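You operate a simulated robot arm through the tools that you are given. There is no shell and no other tool.

You are at the controls of a simulated robot arm. One attempt, no reset.

JOB
Take the red seal off the piston rod and keep it in the grey drawer.
Fine: wing nut loose, keeper plate back; the drawer ends shut.
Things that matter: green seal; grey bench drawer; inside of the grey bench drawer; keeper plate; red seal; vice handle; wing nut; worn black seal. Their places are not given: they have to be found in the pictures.

Only the result counts: the job must be done as asked and must still hold three seconds after the hand-in. Knocking over, shifting, dropping, spilling or breaking anything else fails it. A push-on lid holds only when it is set on centred and level and pressed home; a screw cap is set on level and turned clockwise until tight.

ROBOT AND FRAMES
A 7-joint arm with a three-finger gripper, fixed in place. Base frame: the origin is on the floor under the middle of its stand, x ahead of it, y to its left, z up. Units: cm, degrees, N and s.
With the tool pointing down near the work surface it reaches from about 10 to 80 cm from the base axis. Its first joint turns from -166.0 to 166.0 degrees. Payload 2.94 kg.
Tool frame: the origin (TCP) lies between the finger pads and is the grasp point; the fingertips stand 3 cm ahead of it; z points along the fingers, y is the line along which they close. The gripper opens to 13.2 cm; its body begins 10.7 cm behind the TCP.
Orientation is told as [roll, pitch, yaw] about the base's x, y, z axes, in that order, counted from this pose: with the fingers straight down and closing along the base's y, the tool's x points along the base's -x, its y along +y and its z along -z.

CONTROLS
- The arm moves only by the tool send_rows. Its argument "steps" is one flat list of numbers, 7 for each row, row after row: the shift along the base's x, y, z in cm, then the turn, a rotation vector about the base's x, y, z in degrees, then the finger opening in cm, from 0 to 13.2. In form: [x, y, z, ax, ay, az, claw, x, y, z, ax, ay, az, claw, ...]. A call has 1 to 20 rows; each row shifts and turns the commanded pose from where the row before left it. A row lasts 0.2 s, in which the tool goes at most 5 cm and 8.6 degrees; a call with a longer step from one row to the next is refused whole, and so is a gripper value outside its range. A pose out of reach is approached as far as the arm can. The call stops where the force on the tool passes 50 N (or 10 N more than at its start, if that is more) or the arm is blocked; 0.2 s more then pass. Each finger travels about 3.74 cm/s and halts on what it meets, pressing with about 22 N; the grip force reading is that of the motor and also rises with nothing between the fingers. The clock runs only during rows and for 0.2 s after the last one: add rows that do not move to give the fingers time. It gives the time, the measured TCP pose, the force on the tool (base axes), the opening and the grip force at its end, in the units of the frame above (readings bear some noise), with the torque about the TCP (base axes, N m) and any sound that the robot's microphone picked up.
- Cameras (640 x 400 px; columns grow to the right, rows downward): "scene" is fixed at [39.98, 64.98, 168.88]; the picture's right is [-1.00, -0.08, 0.00], its down [-0.05, 0.60, -0.80] and it looks along [0.06, -0.80, -0.60] (base axes); focal length 327 px, centre (320, 200). "wrist" rides on the gripper at [7.2, 0.3, -14.4] in the tool frame; the picture's right is [-0.04, 1.00, 0.00], its down [-0.88, -0.04, -0.48] and it looks along [-0.48, -0.02, 0.88] (tool axes); focal length 256 px, centre (320, 200).
- get_image(camera): a new picture of that camera. The clock stands still meanwhile.
- raise_lower(by): moves the trunk up (or, below 0, down) by that many cm; the arm rides with it, the base frame stays. It gives what a move gives, with no picture.
- locate(camera, pixels): there is no depth. For up to 12 entries [column, row, z] of the newest picture of that camera ("zoom" is the newest enlarged one), the place [x, y] in the base frame at which the ray of that pixel passes the height z, good to about 0.2 cm. The clock stands still meanwhile.
- inspect(camera, box): a new picture of the part [left, top, right, bottom] of that camera's present view, enlarged. The clock stands still meanwhile.
- hand_in(): hands the job in; it is judged then, once.

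Leave the gripper open and the arm clear of the work at the hand-in unless told otherwise.

The tools are called after ">>>" as name(argument=value, ...) on one line, values as JSON. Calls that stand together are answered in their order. send_rows: Moves the arm, as the interface text tells. Its arguments: {"type":"object","properties":{"steps":{"type":"array"}},"required":["steps"]} The other tools are called the same way: raise_lower (by) moves the trunk up or down; get_image (camera) takes a picture; locate (camera, pixels) gives the place at which the rays of pixels pass given heights; inspect (camera, box) takes an enlarged picture of a part of a camera's view; hand_in () hands the job in.

At the start:

```text
clock: 0.0
eef_pos: [29.03, -51.13, 124.74]
tcp_rot: [0.0, 0.0, 0.0]
ft_force: [0.0, -0.3, 0.6]
torque: [0.0, 0.0, 0.03]
width: 13.2
grip_force: 0.1
trunk travel left (down, up): [-47.5, 6.5]
```

scene: 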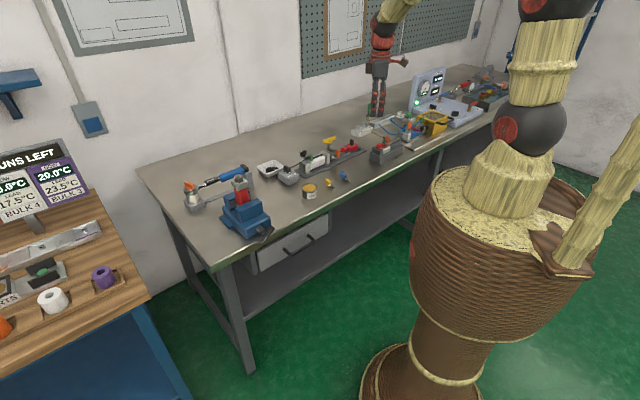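
wrist: 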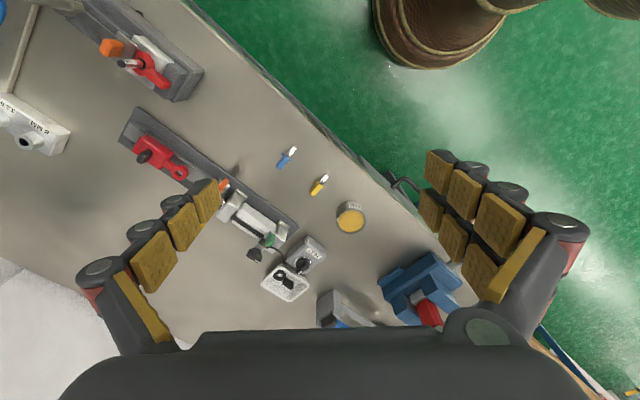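

I see a bench with a blue vice (about 245,210 in the scene), a drawer under the bench (about 290,240), and small things on the bench. I will look at enlarged views first.

>>> inspect(camera="scene", box=[160, 140, 300, 260])

>>> inspect(camera="scene", box=[250, 120, 390, 210])

>>> inspect(camera="wrist", box=[200, 130, 480, 340])

```text
3.33 times, centred on (230, 200) of scene
```

zoom: 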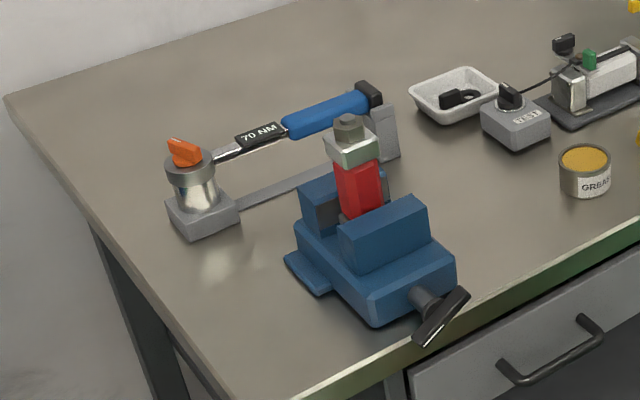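

```text
4.44 times, centred on (320, 165) of scene
```

zoom: 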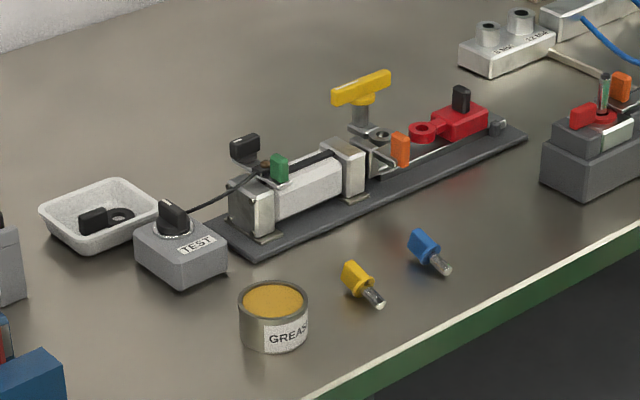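

```text
1.90 times, centred on (340, 235) of wrist
```

zoom: 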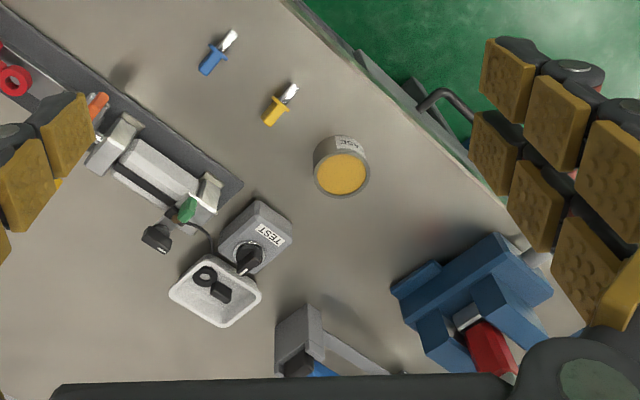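

Next I look at the right part of the bench and at the rig more closely.

>>> inspect(camera="scene", box=[300, 130, 370, 180])

>>> inspect(camera="scene", box=[360, 60, 520, 170])

>>> inspect(camera="scene", box=[0, 130, 160, 360])

>>> inspect(camera="wrist", box=[0, 0, 240, 220])

```text
8.00 times, centred on (335, 155) of scene
```

zoom: 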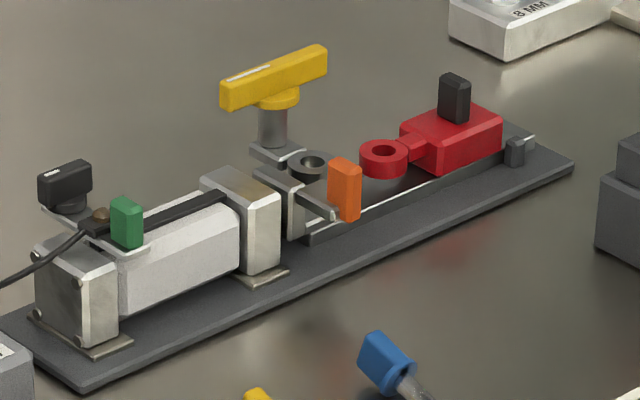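

```text
3.64 times, centred on (440, 115) of scene
```

zoom: 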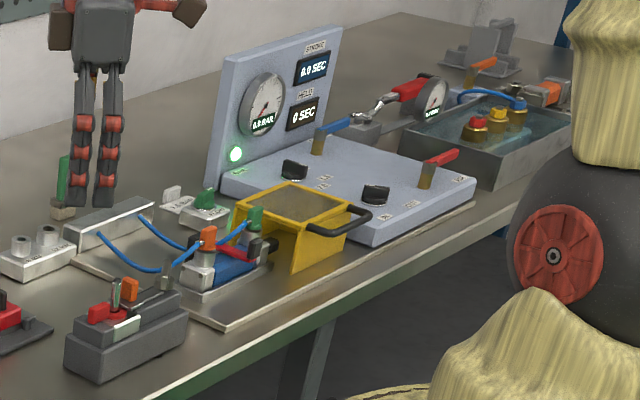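

```text
1.74 times, centred on (80, 245) of scene
```

zoom: 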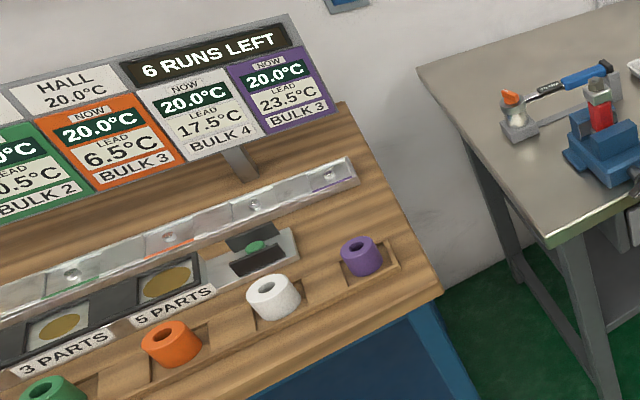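

```text
1.82 times, centred on (120, 110) of wrist
```

zoom: 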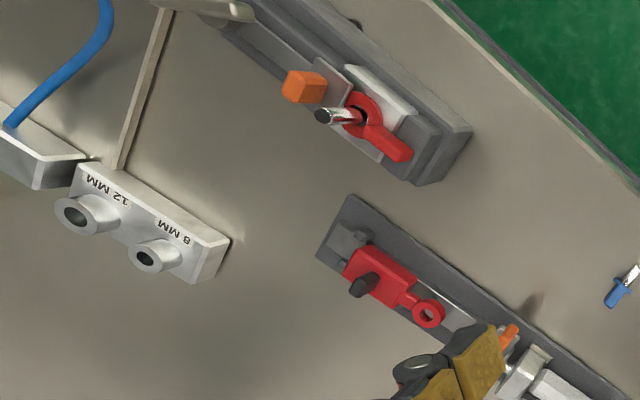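

The grey block at about (385,152) has a steel rod with a red ring and an orange tab: this could be the piston rod. I zoom in on it.

>>> inspect(camera="scene", box=[365, 125, 425, 170])

>>> inspect(camera="wrist", box=[40, 0, 220, 110])

>>> inspect(camera="scene", box=[360, 90, 440, 150])

>>> inspect(camera="scene", box=[230, 180, 350, 280])

```text
8.89 times, centred on (395, 148) of scene
```

zoom: 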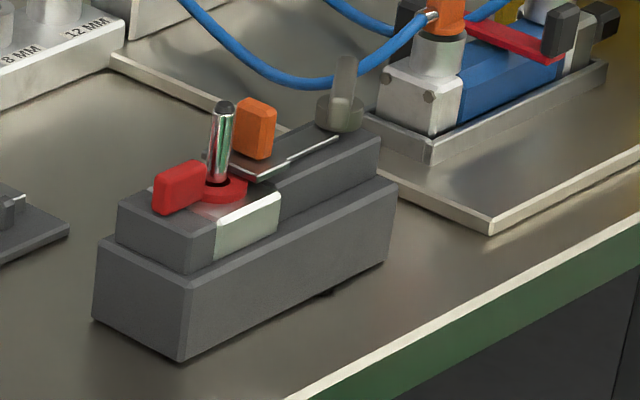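

```text
3.56 times, centred on (130, 55) of wrist
```

zoom: 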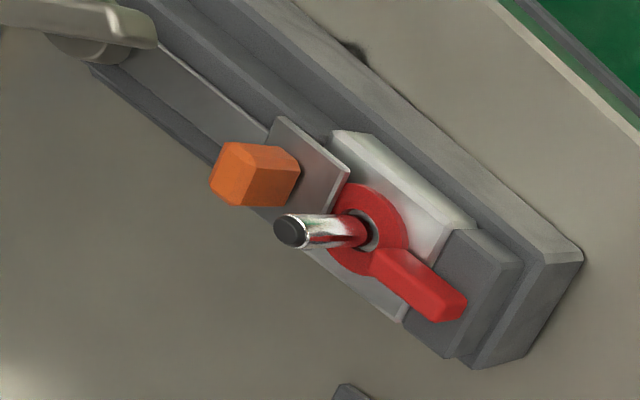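

```text
6.67 times, centred on (400, 120) of scene
```

zoom: 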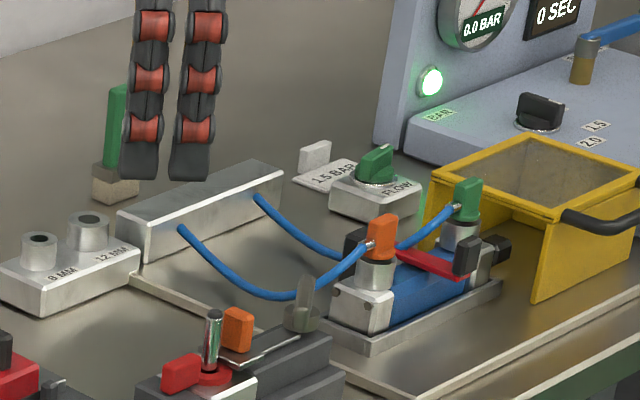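

```text
4.00 times, centred on (290, 230) of scene
```

zoom: 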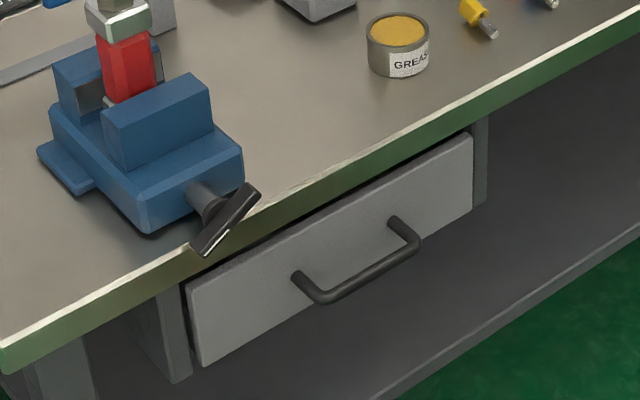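

I take the same points in both cameras at several heights to find the bench height: the grease can's top, the rod's tip, and the bench edge.

>>> locate(camera="scene", pixels=[[390.1, 136.8, 80], [390.1, 136.8, 100], [309.3, 187.5, 80], [309.3, 187.5, 100], [214, 270, 80], [214, 270, 90], [214, 270, 100], [138, 170, 90], [345.5, 179.5, 80], [345.5, 179.5, 100]])

>>> locate(camera="wrist", pixels=[[121.5, 64.6, 80], [121.5, 64.6, 100], [349.5, 220, 80], [349.5, 220, 100], [187, 0, 80], [187, 0, 90], [187, 0, 100], [284, 164, 80], [284, 164, 100]])

```text
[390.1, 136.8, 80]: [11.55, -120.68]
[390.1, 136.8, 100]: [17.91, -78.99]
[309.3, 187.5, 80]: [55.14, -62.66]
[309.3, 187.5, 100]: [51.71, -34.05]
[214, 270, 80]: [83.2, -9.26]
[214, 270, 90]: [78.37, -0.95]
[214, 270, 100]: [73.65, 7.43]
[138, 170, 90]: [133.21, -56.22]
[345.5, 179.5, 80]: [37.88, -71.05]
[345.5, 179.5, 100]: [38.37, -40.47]
```

```text
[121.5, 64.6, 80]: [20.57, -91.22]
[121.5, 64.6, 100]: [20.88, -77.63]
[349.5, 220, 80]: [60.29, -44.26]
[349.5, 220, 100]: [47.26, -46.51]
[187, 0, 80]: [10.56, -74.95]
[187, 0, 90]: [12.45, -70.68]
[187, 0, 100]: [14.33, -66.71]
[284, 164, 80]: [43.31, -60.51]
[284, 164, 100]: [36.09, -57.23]
```

The bench's front edge runs at about 45° in the base frame, from about (12,-72) to (80,-3), top near z 87. The rod with the red seal is near (20,-78), its tip near z 100. I turn the tool to yaw -45 and move so that the wrist camera looks at the rod block from the robot's side, staying high.

>>> send_rows(steps=[-3.07, -2.7, 0, 0, 0, -7.5, 13.2, -3.07, -2.7, 0, 0, 0, -7.5, 13.2, -3.07, -2.7, 0, 0, 0, -7.5, 13.2, -3.07, -2.7, 0, 0, 0, -7.5, 13.2, -3.07, -2.7, 0, 0, 0, -7.5, 13.2, -3.07, -2.7, 0, 0, 0, -7.5, 13.2])

>>> get_image(camera="wrist")

>>> get_image(camera="scene")

```text
clock: 1.4
eef_pos: [10.36, -67.82, 124.77]
tcp_rot: [0.1, 0.0, -45.1]
ft_force: [-1.0, -0.2, -1.7]
torque: [0.05, -0.03, -0.03]
width: 13.17
grip_force: 0.1
trunk travel left (down, up): [-47.5, 6.5]
```

```text
taken
```

wrist: 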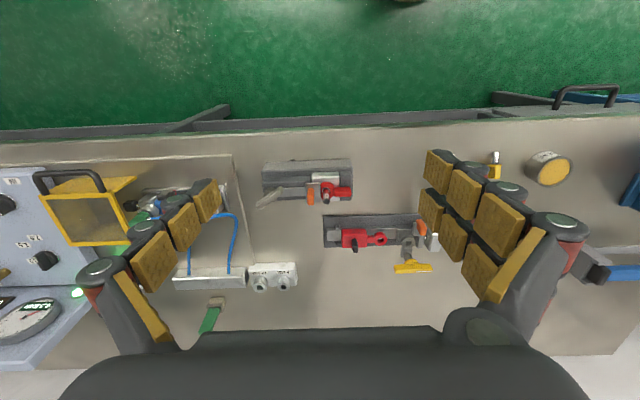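

```text
taken
```

scene: 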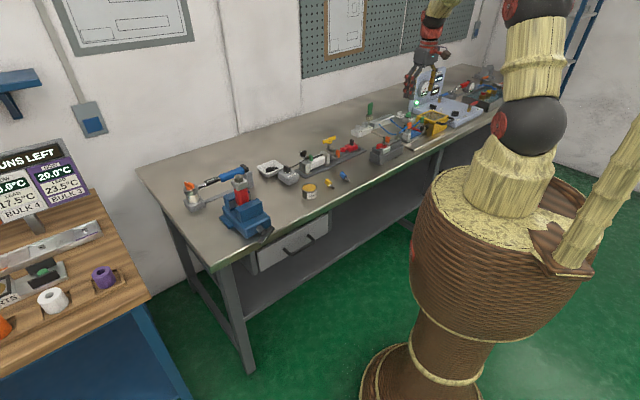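

Now the bench lies level in the wrist picture. The rod block is at about (310,185), the drawer handle at about (585,92). I enlarge the rod block.

>>> inspect(camera="wrist", box=[250, 150, 362, 220])

>>> inspect(camera="wrist", box=[480, 60, 640, 160])

>>> inspect(camera="scene", box=[365, 130, 413, 170])

```text
5.71 times, centred on (306, 185) of wrist
```

zoom: 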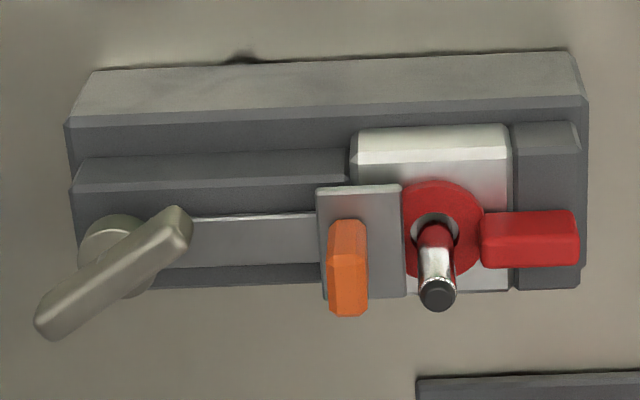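

```text
4.00 times, centred on (560, 110) of wrist
```

zoom: 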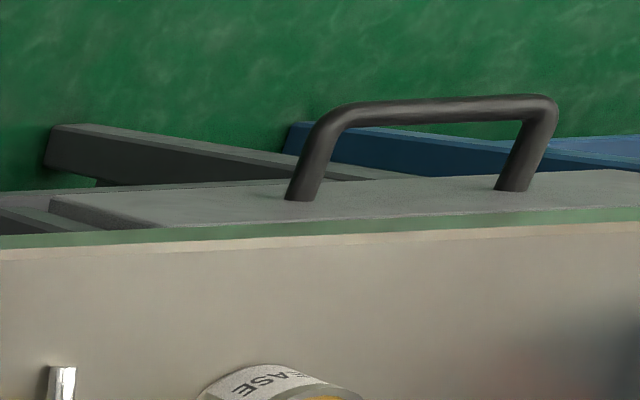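

```text
10.00 times, centred on (389, 150) of scene
```

zoom: 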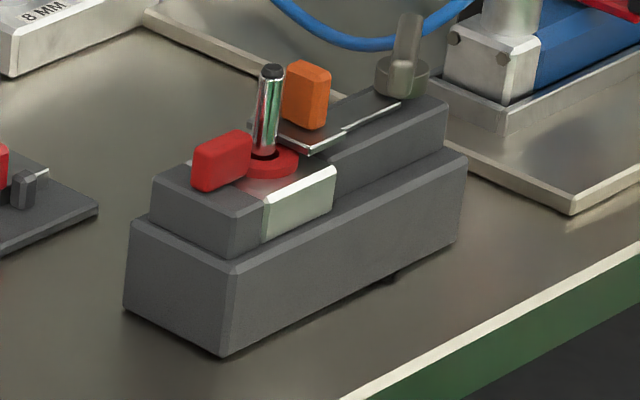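

The keeper plate (orange tab, about (316,190)) overlaps the red ring's left edge, and the wing nut (about (268,197)) clamps it. The red seal has a red tab at its right (about (343,191)). Next I look at the drawer and the vice: I move 40 cm along the bench and 15 cm back from it.

>>> send_rows(steps=[1.8, 3.9, 0, 0, 0, 0, 13.2, 1.8, 3.9, 0, 0, 0, 0, 13.2, 1.8, 3.9, 0, 0, 0, 0, 13.2, 1.8, 3.9, 0, 0, 0, 0, 13.2, 1.8, 3.9, 0, 0, 0, 0, 13.2, 1.8, 3.9, 0, 0, 0, 0, 13.2, 1.8, 3.9, 0, 0, 0, 0, 13.2, 1.8, 3.9, 0, 0, 0, 0, 13.2, 1.8, 3.9, 0, 0, 0, 0, 13.2, 1.8, 3.9, 0, 0, 0, 0, 13.2])

>>> get_image(camera="wrist")

>>> get_image(camera="scene")

```text
clock: 3.6
eef_pos: [28.56, -28.45, 124.82]
tcp_rot: [0.0, 0.0, -45.0]
ft_force: [-0.5, 0.1, -0.5]
torque: [-0.01, 0.01, 0.02]
width: 13.19
grip_force: 0.1
trunk travel left (down, up): [-47.5, 6.5]
```

```text
taken
```

wrist: 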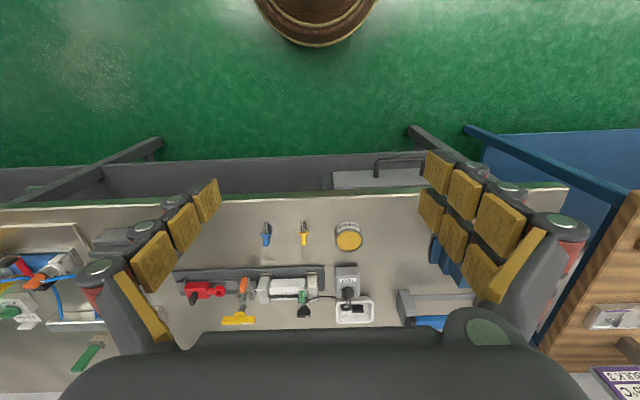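

```text
taken
```

scene: 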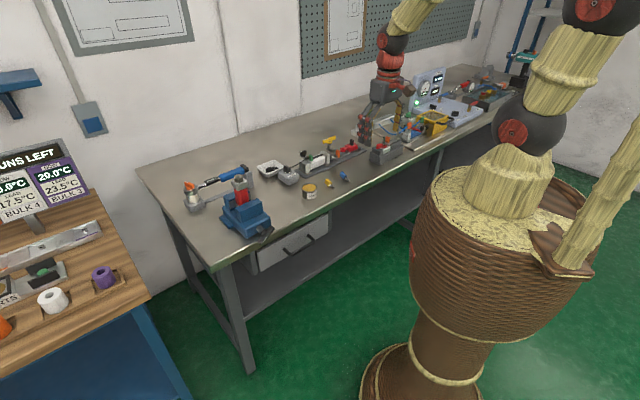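

The drawer handle shows at (400,162), partly hidden by a finger. I move 20 cm further along the bench to bring the drawer and the vice into view.

>>> send_rows(steps=[2.8, 2.8, 0, 0, 0, 0, 13.2, 2.8, 2.8, 0, 0, 0, 0, 13.2, 2.8, 2.8, 0, 0, 0, 0, 13.2, 2.8, 2.8, 0, 0, 0, 0, 13.2, 2.8, 2.8, 0, 0, 0, 0, 13.2, 2.8, 2.8, 0, 0, 0, 0, 13.2])

>>> get_image(camera="wrist")

>>> inspect(camera="wrist", box=[220, 120, 460, 270])

```text
clock: 5.0
eef_pos: [45.05, -11.52, 124.74]
tcp_rot: [-0.1, 0.2, -45.0]
ft_force: [0.4, 0.5, -0.8]
torque: [0.0, 0.05, 0.02]
width: 13.21
grip_force: 0.1
trunk travel left (down, up): [-47.5, 6.5]
```

```text
taken
```

wrist: 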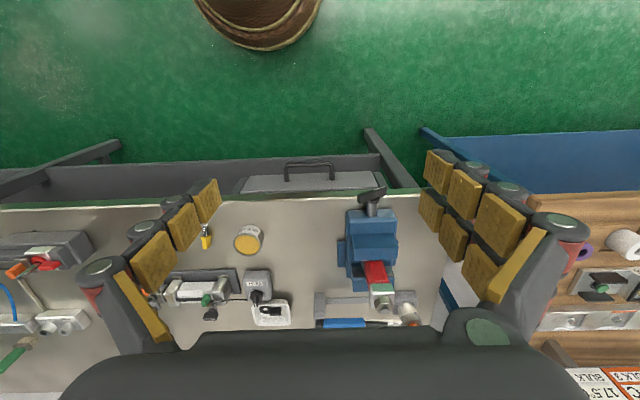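

```text
2.67 times, centred on (340, 195) of wrist
```

zoom: 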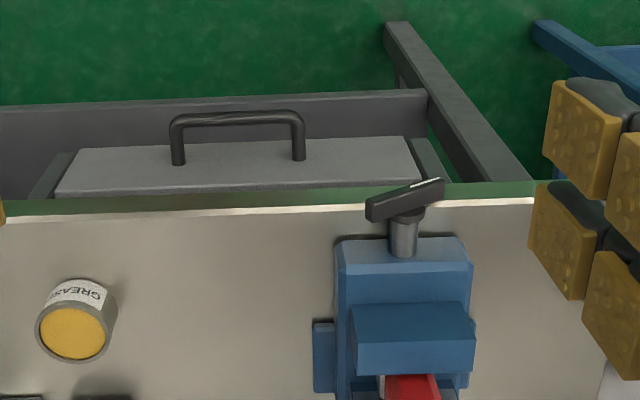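

I triangulate the handle bar, the drawer face, the vice handle's ends, and the bench edge with both cameras.

>>> locate(camera="wrist", pixels=[[331.75, 163.1, 70], [331.75, 163.1, 80], [287.5, 165, 70], [287.5, 165, 80], [360.5, 197, 85], [360.5, 197, 95], [384, 191, 85], [384, 191, 95], [244, 191.6, 80], [375, 177, 80], [222, 202, 86], [420, 194.6, 86]])

>>> locate(camera="scene", pixels=[[290, 255.75, 70], [290, 255.75, 80], [314.5, 240.75, 70], [314.5, 240.75, 80], [261, 243, 85], [261, 243, 95], [272.5, 227.5, 85], [272.5, 227.5, 95], [256.75, 252.5, 80], [328, 213.75, 80], [210, 272, 86], [350, 186, 86]])

```text
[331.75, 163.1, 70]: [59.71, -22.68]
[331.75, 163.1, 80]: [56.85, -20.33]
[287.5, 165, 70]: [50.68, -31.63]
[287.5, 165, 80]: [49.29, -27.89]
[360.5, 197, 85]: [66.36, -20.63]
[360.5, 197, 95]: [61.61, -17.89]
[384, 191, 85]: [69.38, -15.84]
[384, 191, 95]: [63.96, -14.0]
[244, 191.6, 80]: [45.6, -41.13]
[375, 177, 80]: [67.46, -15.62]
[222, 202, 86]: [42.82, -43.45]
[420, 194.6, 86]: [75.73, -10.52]
```

```text
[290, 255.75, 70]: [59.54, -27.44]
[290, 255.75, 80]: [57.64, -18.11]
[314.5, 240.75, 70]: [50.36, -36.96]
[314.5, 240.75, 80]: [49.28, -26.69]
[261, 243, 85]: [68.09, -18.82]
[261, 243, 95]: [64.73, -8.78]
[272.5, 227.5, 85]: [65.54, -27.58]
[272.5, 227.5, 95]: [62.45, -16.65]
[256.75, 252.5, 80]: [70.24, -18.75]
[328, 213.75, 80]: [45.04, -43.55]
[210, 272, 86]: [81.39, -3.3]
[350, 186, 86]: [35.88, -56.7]
```

Results: handle bar centre at about (53.8,-24.9,77.4), about 11 cm long along the bench; bench edge at x-y = 86; vice handle at about (65,-17,91), above the drawer's far end and not in front of it. I now turn to yaw +45 above the drawer handle, so that the fingers close across the bar, and look again.

>>> send_rows(steps=[0.79, -1.21, -1.2, 0, 0, 8.18, 13.2, 0.79, -1.21, -1.2, 0, 0, 8.18, 13.2, 0.79, -1.21, -1.2, 0, 0, 8.18, 13.2, 0.79, -1.21, -1.2, 0, 0, 8.18, 13.2, 0.79, -1.21, -1.2, 0, 0, 8.18, 13.2, 0.79, -1.21, -1.2, 0, 0, 8.18, 13.2, 0.79, -1.21, -1.2, 0, 0, 8.18, 13.2, 0.79, -1.21, -1.2, 0, 0, 8.18, 13.2, 0.79, -1.21, -1.2, 0, 0, 8.18, 13.2, 0.79, -1.21, -1.2, 0, 0, 8.18, 13.2, 0.79, -1.21, -1.2, 0, 0, 8.18, 13.2])

>>> get_image(camera="wrist")

>>> get_image(camera="scene")

```text
clock: 7.4
eef_pos: [54.17, -24.74, 111.5]
tcp_rot: [0.0, 0.0, 45.1]
ft_force: [-0.1, 0.5, 0.0]
torque: [-0.01, 0.0, 0.0]
width: 13.19
grip_force: 0.1
trunk travel left (down, up): [-47.5, 6.5]
```

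```text
taken
```

wrist: 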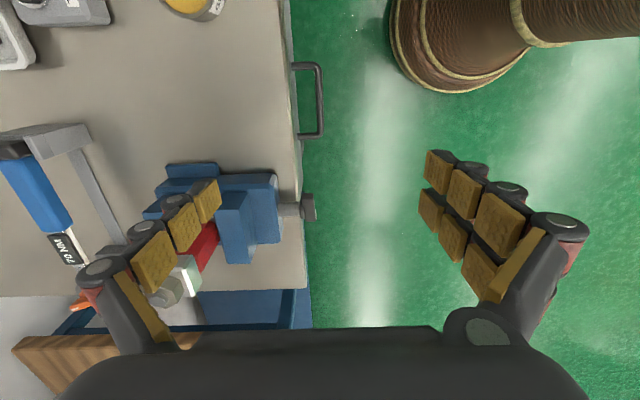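

```text
taken
```

scene: 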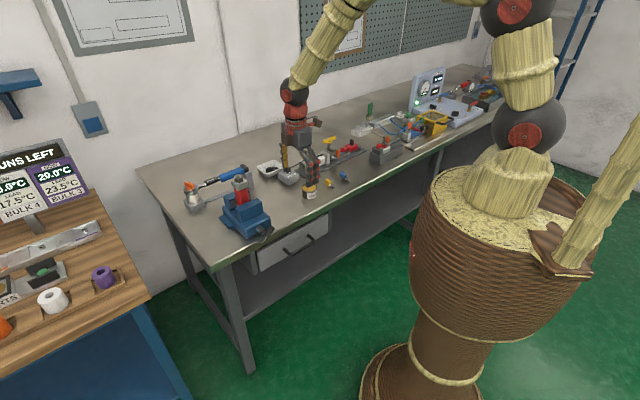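

The handle now shows at about (319,100), almost on the centre column, so the tool is nearly over the bar. I zoom in.

>>> inspect(camera="wrist", box=[250, 40, 360, 240])

>>> locate(camera="wrist", pixels=[[320, 68, 77.5], [320, 134, 77.5], [319, 100, 77.5], [297, 66, 77.5], [300, 136, 77.5], [291, 60, 86], [305, 230, 86], [311, 200, 91]])

```text
2.00 times, centred on (305, 140) of wrist
```

zoom: 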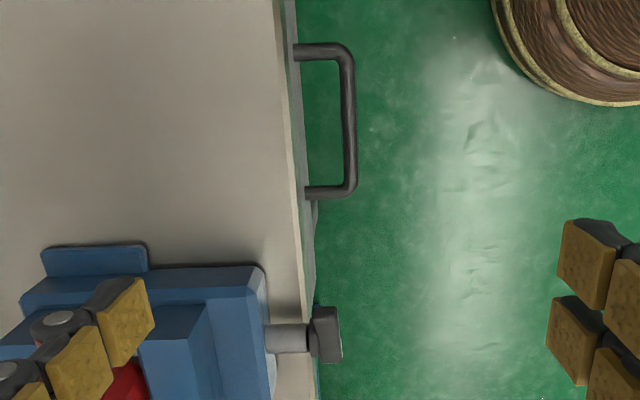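

```text
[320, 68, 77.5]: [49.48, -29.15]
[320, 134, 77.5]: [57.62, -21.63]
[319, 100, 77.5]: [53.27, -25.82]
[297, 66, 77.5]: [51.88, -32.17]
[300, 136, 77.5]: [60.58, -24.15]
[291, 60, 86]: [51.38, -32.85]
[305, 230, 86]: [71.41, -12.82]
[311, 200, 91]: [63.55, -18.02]
```

The bar's mid point is about (53.5,-25.4,76.8), the drawer face stands about 5 cm behind it, and the bench edge overhangs the face a little. A straight-down grip would be tight, so I will take the bar from the front: tool level, pointing along -y, with the fingers closing vertically. First I move back to free space, turn yaw to 0 and roll -90, with the opening at 6 cm.

>>> send_rows(steps=[0, 4, -2, 0, 0, -7.5, 8, 0, 4, -2, 0, 0, -7.5, 6, 0, 4, -2, 0, 0, -7.5, 6, 0, 4, -2, 0, 0, -7.5, 6, 0, 4, -2, 0, 0, -7.5, 6, 0, 4, -2, 0, 0, -7.5, 6, 0, 0.5, -2, -8.18, 0, 0, 6, 0, 0.5, -2, -8.18, 0, 0, 6, 0, 0.5, -2, -8.18, 0, 0, 6, 0, 0.5, -2, -8.18, 0, 0, 6, 0, 0.5, -2, -8.18, 0, 0, 6, 0, 0.5, -2, -8.18, 0, 0, 6, 0, 0.5, -2, -8.18, 0, 0, 6, 0, 0.5, -2, -8.18, 0, 0, 6, 0, 0.5, -2, -8.18, 0, 0, 6, 0, 0.5, -2, -8.18, 0, 0, 6, 0, 0.5, -2, -8.18, 0, 0, 6])

>>> get_image(camera="wrist")

>>> get_image(camera="scene")

```text
clock: 11.0
eef_pos: [53.78, 4.46, 79.31]
tcp_rot: [-87.0, -0.5, 0.1]
ft_force: [4.5, 3.1, 5.2]
torque: [0.56, -0.01, -0.54]
width: 5.99
grip_force: 0.1
out of reach, approached as far as the arm can: row 17
trunk travel left (down, up): [-47.5, 6.5]
```

```text
taken
```

wrist: 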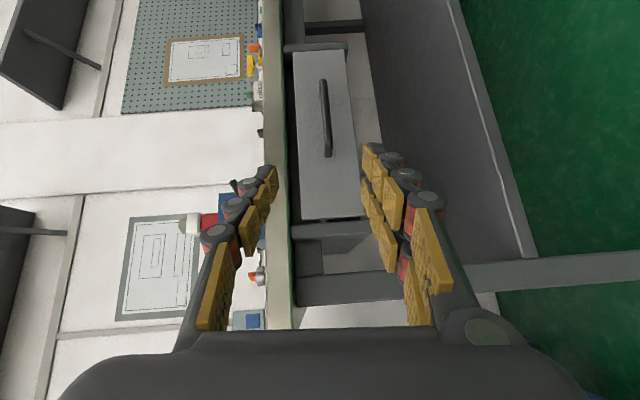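

```text
taken
```

scene: 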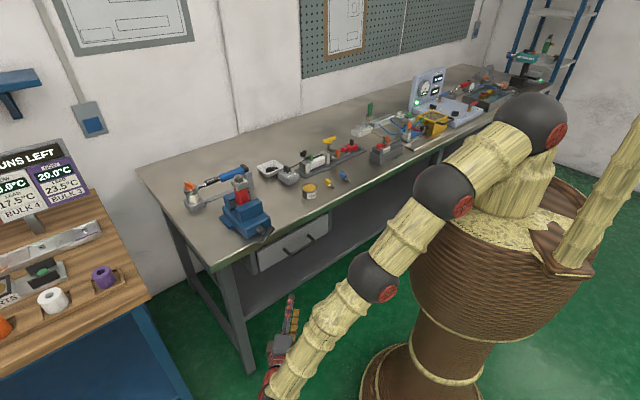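

The last row was slightly out of reach: the roll stopped at -87, which is good enough. The handle at (326,118) works out at z 76.9, which agrees with the earlier figure. I move along -y to a stand-off from the bar, easing the roll to about -83.

>>> send_rows(steps=[-0.06, -3.8, -0.2, 0.8, 0, 0, 6, -0.06, -3.8, -0.2, 0.8, 0, 0, 6, -0.06, -3.8, -0.2, 0.8, 0, 0, 6, -0.06, -3.8, -0.2, 0.8, 0, 0, 6, -0.06, -3.0, -0.2, 0.8, 0, 0, 6])

>>> get_image(camera="wrist")

>>> get_image(camera="scene")

```text
clock: 12.2
eef_pos: [53.17, -14.14, 77.77]
tcp_rot: [-85.9, 0.0, 0.0]
ft_force: [0.6, -0.6, 0.1]
torque: [0.03, 0.0, -0.01]
width: 6.0
grip_force: 0.2
trunk travel left (down, up): [-47.5, 6.5]
```

```text
taken
```

wrist: 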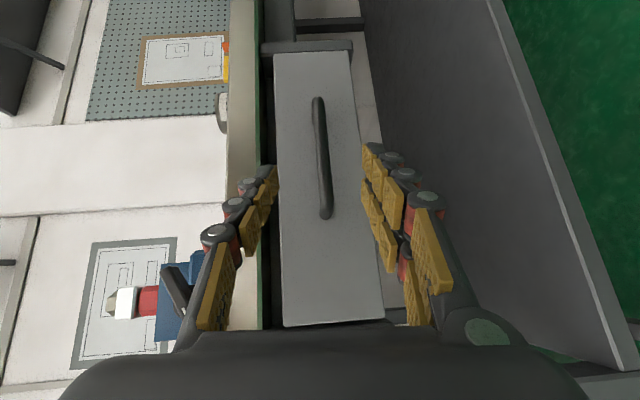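

```text
taken
```

scene: 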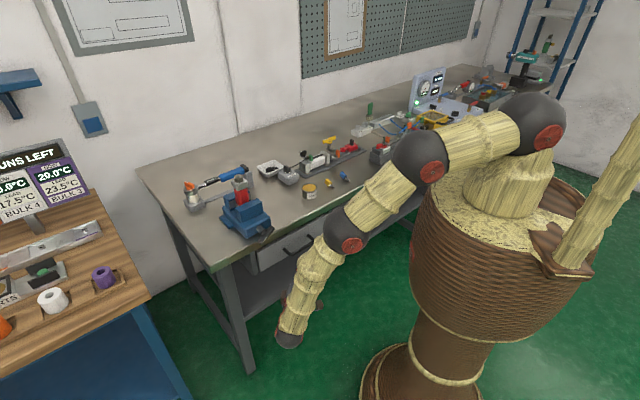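

The arm stands well. The bar runs from about (49.7,-29.2) to (58.8,-20.1) at z 76.8, between the upper and lower fingers. I advance 10 cm along -y, then close on it.

>>> send_rows(steps=[0.1, -2.5, -0.22, 0, 0, 0, 6, 0.1, -2.5, -0.22, 0, 0, 0, 6, 0.1, -2.5, -0.22, 0, 0, 0, 6, 0, -1.5, -0.2, 0, 0, 0, 6, 0, -1.0, 0, 0, 0, 0, 6])

>>> get_image(camera="wrist")

```text
clock: 13.4
eef_pos: [53.71, -24.14, 76.9]
tcp_rot: [-86.0, -0.1, -0.1]
ft_force: [0.8, -0.2, -0.8]
torque: [0.01, -0.02, -0.01]
width: 5.97
grip_force: 0.1
trunk travel left (down, up): [-47.5, 6.5]
```

```text
taken
```

wrist: 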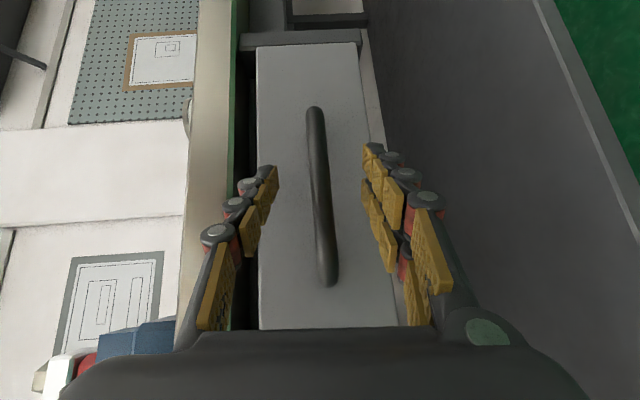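

The bar stands between the fingers with no contact. I close the gripper, holding still for the fingers.

>>> send_rows(steps=[0, 0, 0, 0, 0, 0, 0, 0, 0, 0, 0, 0, 0, 0, 0, 0, 0, 0, 0, 0, 0, 0, 0, 0, 0, 0, 0, 0, 0, 0, 0, 0, 0, 0, 0])

>>> get_image(camera="wrist")

```text
clock: 14.6
eef_pos: [53.56, -24.16, 76.91]
tcp_rot: [-86.0, 0.0, 0.0]
ft_force: [1.0, -0.1, -5.0]
torque: [-0.88, 0.84, 0.15]
width: 1.48
grip_force: 33.1
trunk travel left (down, up): [-47.5, 6.5]
```

```text
taken
```

wrist: 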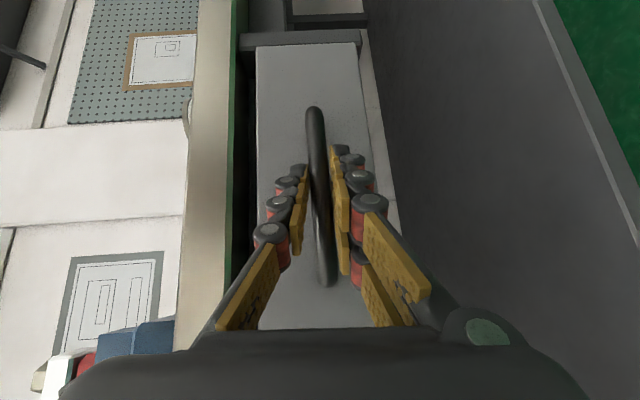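

The bar is gripped (width 1.48 cm). I pull straight out along (-0.707, 0.707), 4 cm first.

>>> send_rows(steps=[-0.35, 0.35, 0, 0, 0, 0, 0, -0.5, 0.5, 0, 0, 0, 0, 0, -0.7, 0.7, 0, 0, 0, 0, 0, -0.7, 0.7, 0, 0, 0, 0, 0, -0.7, 0.7, 0, 0, 0, 0, 0])

>>> get_image(camera="scene")

```text
clock: 15.8
eef_pos: [50.67, -21.14, 76.87]
tcp_rot: [-86.0, 0.2, 0.0]
ft_force: [0.1, 2.4, -26.8]
torque: [-0.72, 1.18, 0.93]
width: 1.47
grip_force: 40.8
trunk travel left (down, up): [-47.5, 6.5]
```

```text
taken
```

scene: 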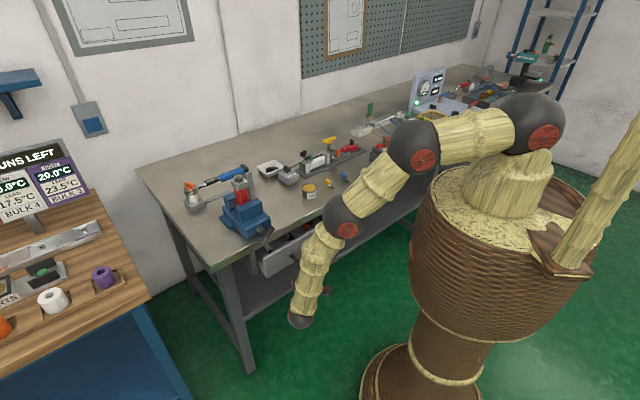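

The drawer is coming out. The vertical force reads -27 N, so the bar is being lifted a little; I ease down 0.4 cm and go on pulling gently.

>>> send_rows(steps=[0, 0, -0.2, 0, 0, 0, 0, -0.5, 0.5, -0.2, 0, 0, 0, 0, -0.7, 0.7, 0, 0, 0, 0, 0])

>>> inspect(camera="scene", box=[230, 190, 390, 310])

```text
clock: 16.6
eef_pos: [49.55, -19.8, 76.75]
tcp_rot: [-86.2, 0.0, -0.2]
ft_force: [-7.7, -8.4, 13.0]
torque: [-1.46, 1.11, -0.89]
width: 1.44
grip_force: 40.2
trunk travel left (down, up): [-47.5, 6.5]
```

```text
3.33 times, centred on (310, 250) of scene
```

zoom: 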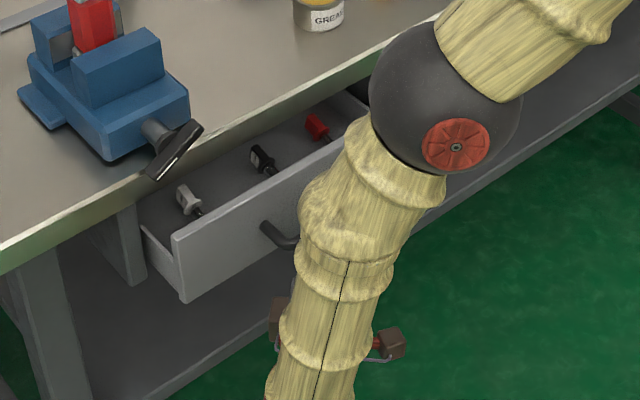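

The drawer holds three small tools already (white, black and red). The drawer is about 6 cm out. I continue pulling.

>>> send_rows(steps=[-0.7, 0.7, 0.1, 0, 0, 0, 0, -0.7, 0.7, 0, 0, 0, 0, 0, -0.7, 0.7, 0, 0, 0, 0, 0, -0.7, 0.7, 0, 0, 0, 0, 0, -0.7, 0.7, 0, 0, 0, 0, 0])

>>> inspect(camera="scene", box=[230, 190, 390, 310])

```text
clock: 17.8
eef_pos: [45.87, -16.31, 76.84]
tcp_rot: [-86.1, -0.1, 0.1]
ft_force: [-10.0, -9.0, 26.1]
torque: [-1.33, 1.04, 0.19]
width: 1.45
grip_force: 40.4
trunk travel left (down, up): [-47.5, 6.5]
```

```text
3.33 times, centred on (310, 250) of scene
```

zoom: 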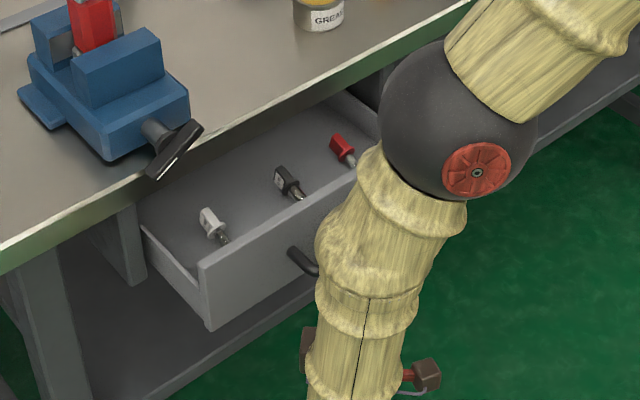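

About 11 cm out. I relax the side and vertical forces a little and pull 5 cm more.

>>> send_rows(steps=[-0.1, -0.1, 0.15, 0, 0, 0, 0, -0.7, 0.7, 0, 0, 0, 0, 0, -0.7, 0.7, 0, 0, 0, 0, 0, -0.7, 0.7, 0, 0, 0, 0, 0, -0.7, 0.7, 0, 0, 0, 0, 0, -0.7, 0.7, 0, 0, 0, 0, 0])

>>> inspect(camera="scene", box=[230, 190, 390, 310])

```text
clock: 19.2
eef_pos: [42.44, -12.82, 76.79]
tcp_rot: [-85.9, 0.1, 0.1]
ft_force: [4.9, 7.0, -11.8]
torque: [-0.91, 1.07, 0.7]
width: 1.48
grip_force: 41.2
trunk travel left (down, up): [-47.5, 6.5]
```

```text
3.33 times, centred on (310, 250) of scene
```

zoom: 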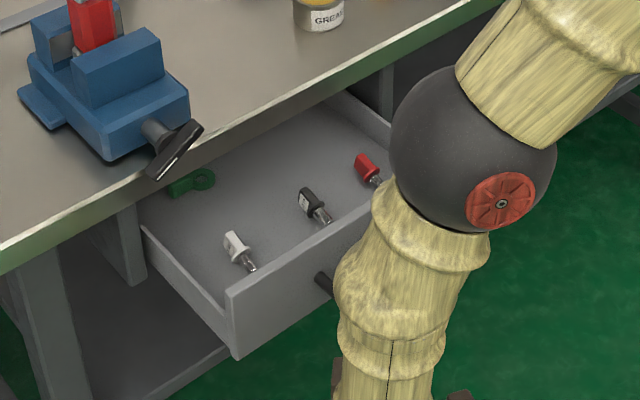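

The green seal lies at the back of the drawer, so the drawer is the right one. About 16 cm out. I pull 3 cm more for room.

>>> send_rows(steps=[-0.7, 0.7, 0, 0, 0, 0, 0, -0.7, 0.7, 0, 0, 0, 0, 0, -0.7, 0.7, 0, 0, 0, 0, 0])

>>> inspect(camera="scene", box=[230, 190, 390, 310])

```text
clock: 20.0
eef_pos: [40.39, -10.77, 76.84]
tcp_rot: [-86.0, 0.0, 0.0]
ft_force: [9.5, 10.2, -14.3]
torque: [-0.76, 1.06, 1.31]
width: 1.47
grip_force: 40.7
trunk travel left (down, up): [-47.5, 6.5]
```

```text
3.33 times, centred on (310, 250) of scene
```

zoom: 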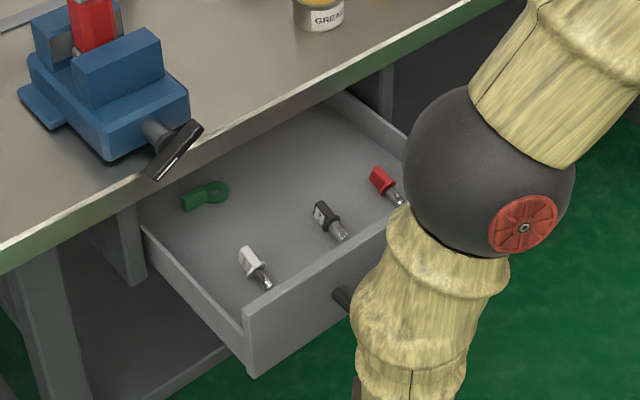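

The drawer is about 19 cm out, with free space at the back middle. I open the fingers to 6 cm and back off along the tool axis.

>>> send_rows(steps=[0, 0, 0, 0, 0, 0, 6, 0, 0, 0, 0, 0, 0, 6, 0, 0, 0, 0, 0, 0, 6, 0, 0, 0, 0, 0, 0, 6, 0, 2, 0.14, 0, 0, 0, 6, 0, 2.5, 0.17, 0, 0, 0, 6, 0, 2.5, 0.17, 0, 0, 0, 6, 0, 2.5, 0.17, 0, 0, 0, 6, 0, 2.5, 0.17, 0, 0, 0, 6])

>>> inspect(camera="scene", box=[230, 190, 390, 310])

>>> get_image(camera="wrist")

```text
clock: 22.0
eef_pos: [40.11, 1.28, 77.64]
tcp_rot: [-86.0, 0.0, -0.1]
ft_force: [0.5, 0.1, -0.5]
torque: [-0.01, 0.0, 0.05]
width: 6.01
grip_force: 0.1
trunk travel left (down, up): [-47.5, 6.5]
```

```text
3.33 times, centred on (310, 250) of scene
```

zoom: 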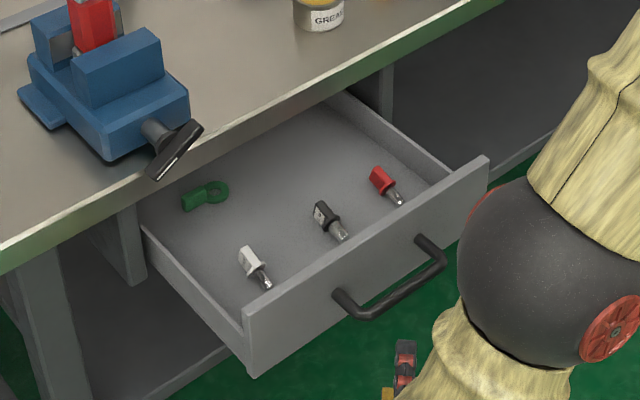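

```text
taken
```

wrist: 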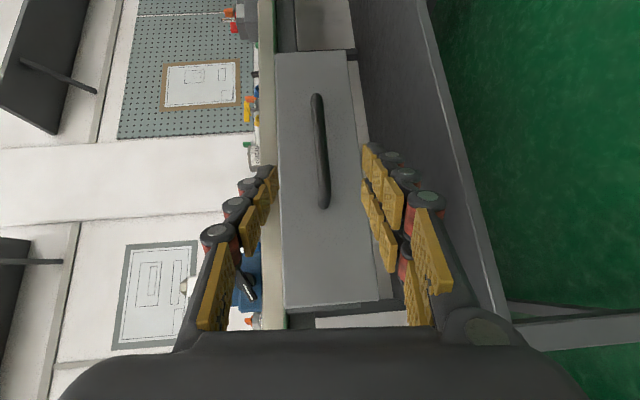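

The drawer stays open and the arm is clear. I raise the arm and roll the tool back upright, away from the drawer.

>>> send_rows(steps=[0.6, 0.3, 2.6, 0, 0, 0, 6, 0.6, 0.3, 2.6, 7.8, 0, 0, 6, 0.6, 0.3, 2.6, 7.8, 0, 0, 6, 0.6, 0, 2.6, 7.8, 0, 0, 6, 0.6, 0, 2.6, 7.8, 0, 0, 6, 0.6, 0, 2.6, 7.8, 0, 0, 6, 0.6, 0, 2.6, 7.8, 0, 0, 6, 0.6, 0, 2.6, 7.8, 0, 0, 6, 0.6, 0, 2.6, 7.8, 0, 0, 6, 0.6, 0, 2.6, 7.8, 0, 0, 6, 0.6, 0, 2.6, 7.8, 0, 0, 6, 0, 0, 2.6, 8.0, 0, 0, 6])

>>> get_image(camera="scene")

>>> get_image(camera="wrist")

```text
clock: 24.6
eef_pos: [46.59, 1.98, 108.73]
tcp_rot: [0.1, 0.0, 0.0]
ft_force: [-0.5, -0.2, 0.4]
torque: [0.04, -0.03, -0.02]
width: 6.02
grip_force: 0.1
trunk travel left (down, up): [-47.5, 6.5]
```

```text
taken
```

scene: 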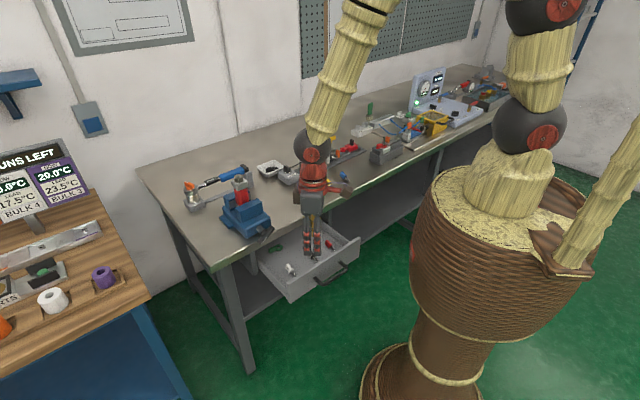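

```text
taken
```

wrist: 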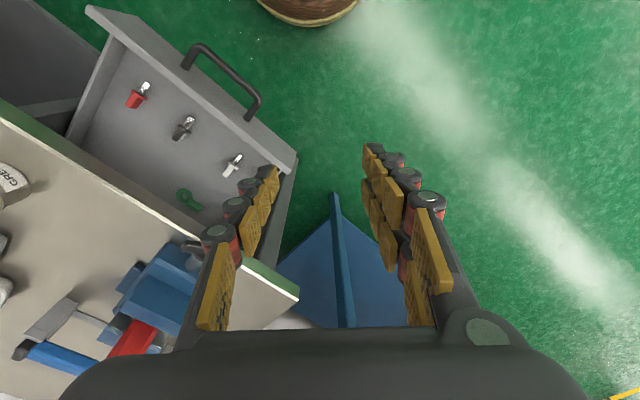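

Now I raise the arm further, turn to yaw -45 and go back to the rod block for a closer look.

>>> send_rows(steps=[-2.27, -3.76, 0.6, 0, 0, -2.65, 6, -2.27, -3.76, 0.6, 0, 0, -2.65, 6, -2.27, -3.76, 0.6, 0, 0, -2.65, 6, -2.27, -3.76, 0.6, 0, 0, -2.65, 6, -2.27, -3.76, 0.6, 0, 0, -2.65, 6, -2.27, -3.76, 0.6, 0, 0, -2.65, 6, -2.27, -3.76, 0.6, 0, 0, -2.65, 6, -2.27, -3.76, 0.6, 0, 0, -2.65, 6, -2.27, -3.76, 0.6, 0, 0, -2.65, 6, -2.27, -3.76, 0.6, 0, 0, -2.65, 6, -2.27, -3.76, 0.6, 0, 0, -2.65, 6, -2.27, -3.76, 0.6, 0, 0, -2.65, 6, -2.27, -3.76, 0.6, 0, 0, -2.65, 6, -2.27, -3.76, 0.6, 0, 0, -2.65, 6, -2.27, -3.76, 0.6, 0, 0, -2.65, 6, -2.27, -3.76, 0.6, 0, 0, -2.65, 6, -2.27, -3.76, 0.6, 0, 0, -2.65, 6])

>>> get_image(camera="wrist")

```text
clock: 28.2
eef_pos: [8.19, -61.61, 118.99]
tcp_rot: [0.1, 0.1, -45.1]
ft_force: [-0.2, 0.3, 0.0]
torque: [0.05, -0.03, 0.01]
width: 5.99
grip_force: 0.1
trunk travel left (down, up): [-47.5, 6.5]
```

```text
taken
```

wrist: 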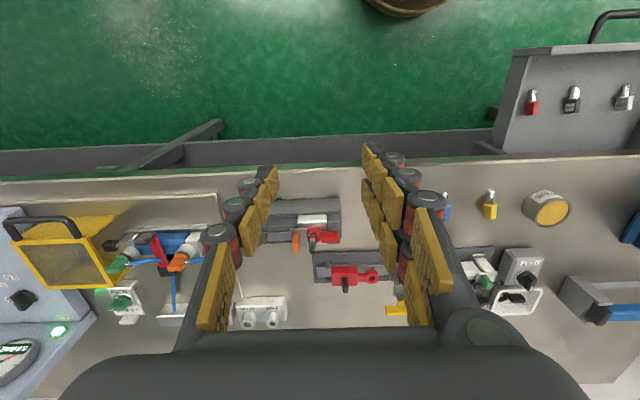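

The fingers hide part of the block. I open fully, and go a little lower and left for a better view.

>>> send_rows(steps=[-0.45, -1.15, -2.2, 0, 0, 0, 13.2, -0.45, -1.15, -2.2, 0, 0, 0, 13.2, -0.45, -1.15, -2.2, 0, 0, 0, 13.2, -0.45, -1.15, -2.2, 0, 0, 0, 13.2, 0, 0, 0, 0, 0, 0, 13.2])

>>> get_image(camera="wrist")

>>> inspect(camera="wrist", box=[240, 180, 400, 280])

```text
clock: 29.4
eef_pos: [6.41, -66.61, 110.36]
tcp_rot: [0.0, -0.1, -45.1]
ft_force: [0.0, -0.4, -0.6]
torque: [-0.02, 0.0, 0.01]
width: 13.19
grip_force: 0.0
trunk travel left (down, up): [-47.5, 6.5]
```

```text
taken
```

wrist: 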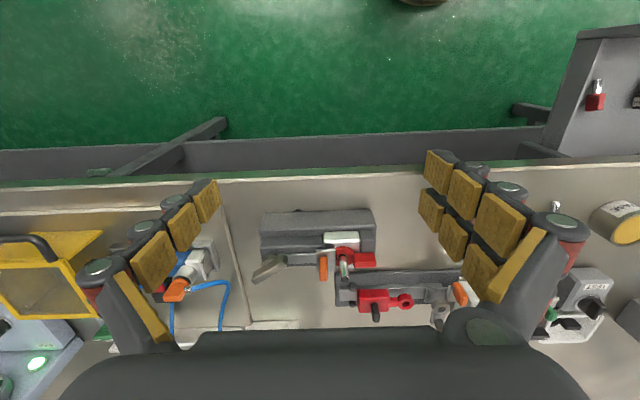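

```text
4.00 times, centred on (320, 230) of wrist
```

zoom: 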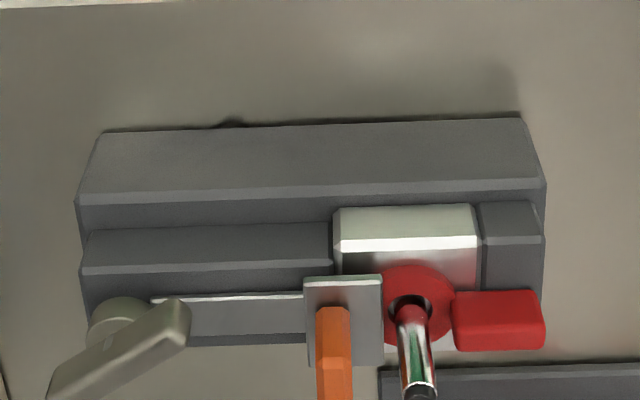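

I triangulate the rod tip, the seal ring, the block's bottom corner and the wing nut with both cameras.

>>> locate(camera="wrist", pixels=[[345, 277.5, 95], [345, 277.5, 105], [343, 255.75, 92], [343, 255.75, 102], [370.5, 209.25, 85], [370.5, 209.25, 95], [266, 212.5, 85], [266, 212.5, 95], [269, 257, 95], [269, 257, 105], [324, 262, 100], [365, 260, 98]])

>>> locate(camera="scene", pixels=[[384.2, 137, 95], [384.2, 137, 105], [383.8, 146.3, 92], [383.8, 146.3, 102], [379.8, 165.7, 85], [379.8, 165.7, 95], [397.5, 137.5, 95], [397.5, 137.5, 105], [398, 131.7, 95], [398, 131.7, 105], [387.6, 140, 100], [379.1, 146.3, 98]])

```text
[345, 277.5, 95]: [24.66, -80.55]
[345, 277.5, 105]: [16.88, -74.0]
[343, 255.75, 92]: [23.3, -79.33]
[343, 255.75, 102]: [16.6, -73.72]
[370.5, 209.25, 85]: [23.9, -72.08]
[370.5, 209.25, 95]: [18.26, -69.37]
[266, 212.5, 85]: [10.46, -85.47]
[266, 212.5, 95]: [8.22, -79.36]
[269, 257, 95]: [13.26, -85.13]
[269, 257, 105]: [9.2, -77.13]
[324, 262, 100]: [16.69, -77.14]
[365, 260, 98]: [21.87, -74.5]
```

```text
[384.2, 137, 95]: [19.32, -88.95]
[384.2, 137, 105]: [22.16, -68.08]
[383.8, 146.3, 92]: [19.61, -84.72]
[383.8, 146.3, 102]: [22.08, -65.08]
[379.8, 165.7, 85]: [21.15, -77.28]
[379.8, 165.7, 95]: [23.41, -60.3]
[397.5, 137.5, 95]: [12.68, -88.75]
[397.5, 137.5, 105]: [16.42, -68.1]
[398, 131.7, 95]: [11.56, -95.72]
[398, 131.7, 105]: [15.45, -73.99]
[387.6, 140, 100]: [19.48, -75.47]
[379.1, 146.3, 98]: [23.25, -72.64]
```

Results: bench top z ≈ 88.6; rod at about (20.6,-77.0) with its tip near z 100.7; seal ring near z 95.9; wing nut near (12.3,-83), z ≈ 97-98, with its bar along base y. I turn to yaw -90 and try to get above the wing nut at z 112.

>>> send_rows(steps=[0.8, -2.4, 0.3, 0, 0, -7.5, 13.2, 0.8, -2.4, 0.3, 0, 0, -7.5, 13.2, 0.8, -2.4, 0.3, 0, 0, -7.5, 13.2, 0.8, -2.4, 0.3, 0, 0, -7.5, 13.2, 0.8, -2.4, 0.3, 0, 0, -7.5, 13.2, 0.8, -2.4, 0.3, 0, 0, -7.5, 13.2])

>>> get_image(camera="wrist")

>>> get_image(camera="scene")

```text
clock: 30.8
eef_pos: [11.13, -81.03, 112.21]
tcp_rot: [-0.1, 0.1, -90.2]
ft_force: [0.3, 0.0, 0.1]
torque: [0.02, 0.03, -0.03]
width: 13.19
grip_force: 0.0
trunk travel left (down, up): [-47.5, 6.5]
```

```text
taken
```

wrist: 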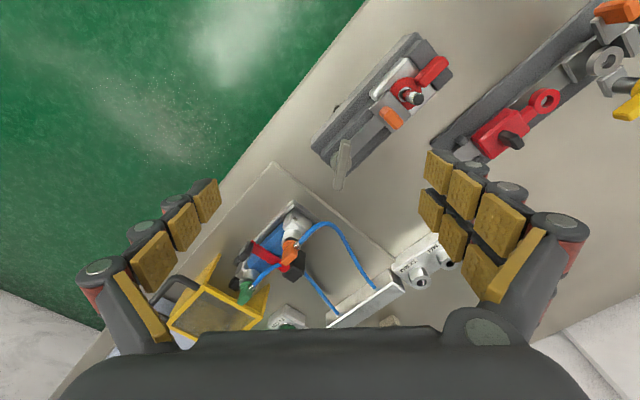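

```text
taken
```

scene: 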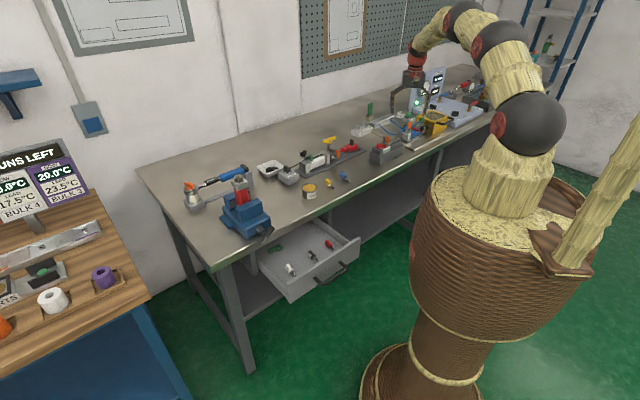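

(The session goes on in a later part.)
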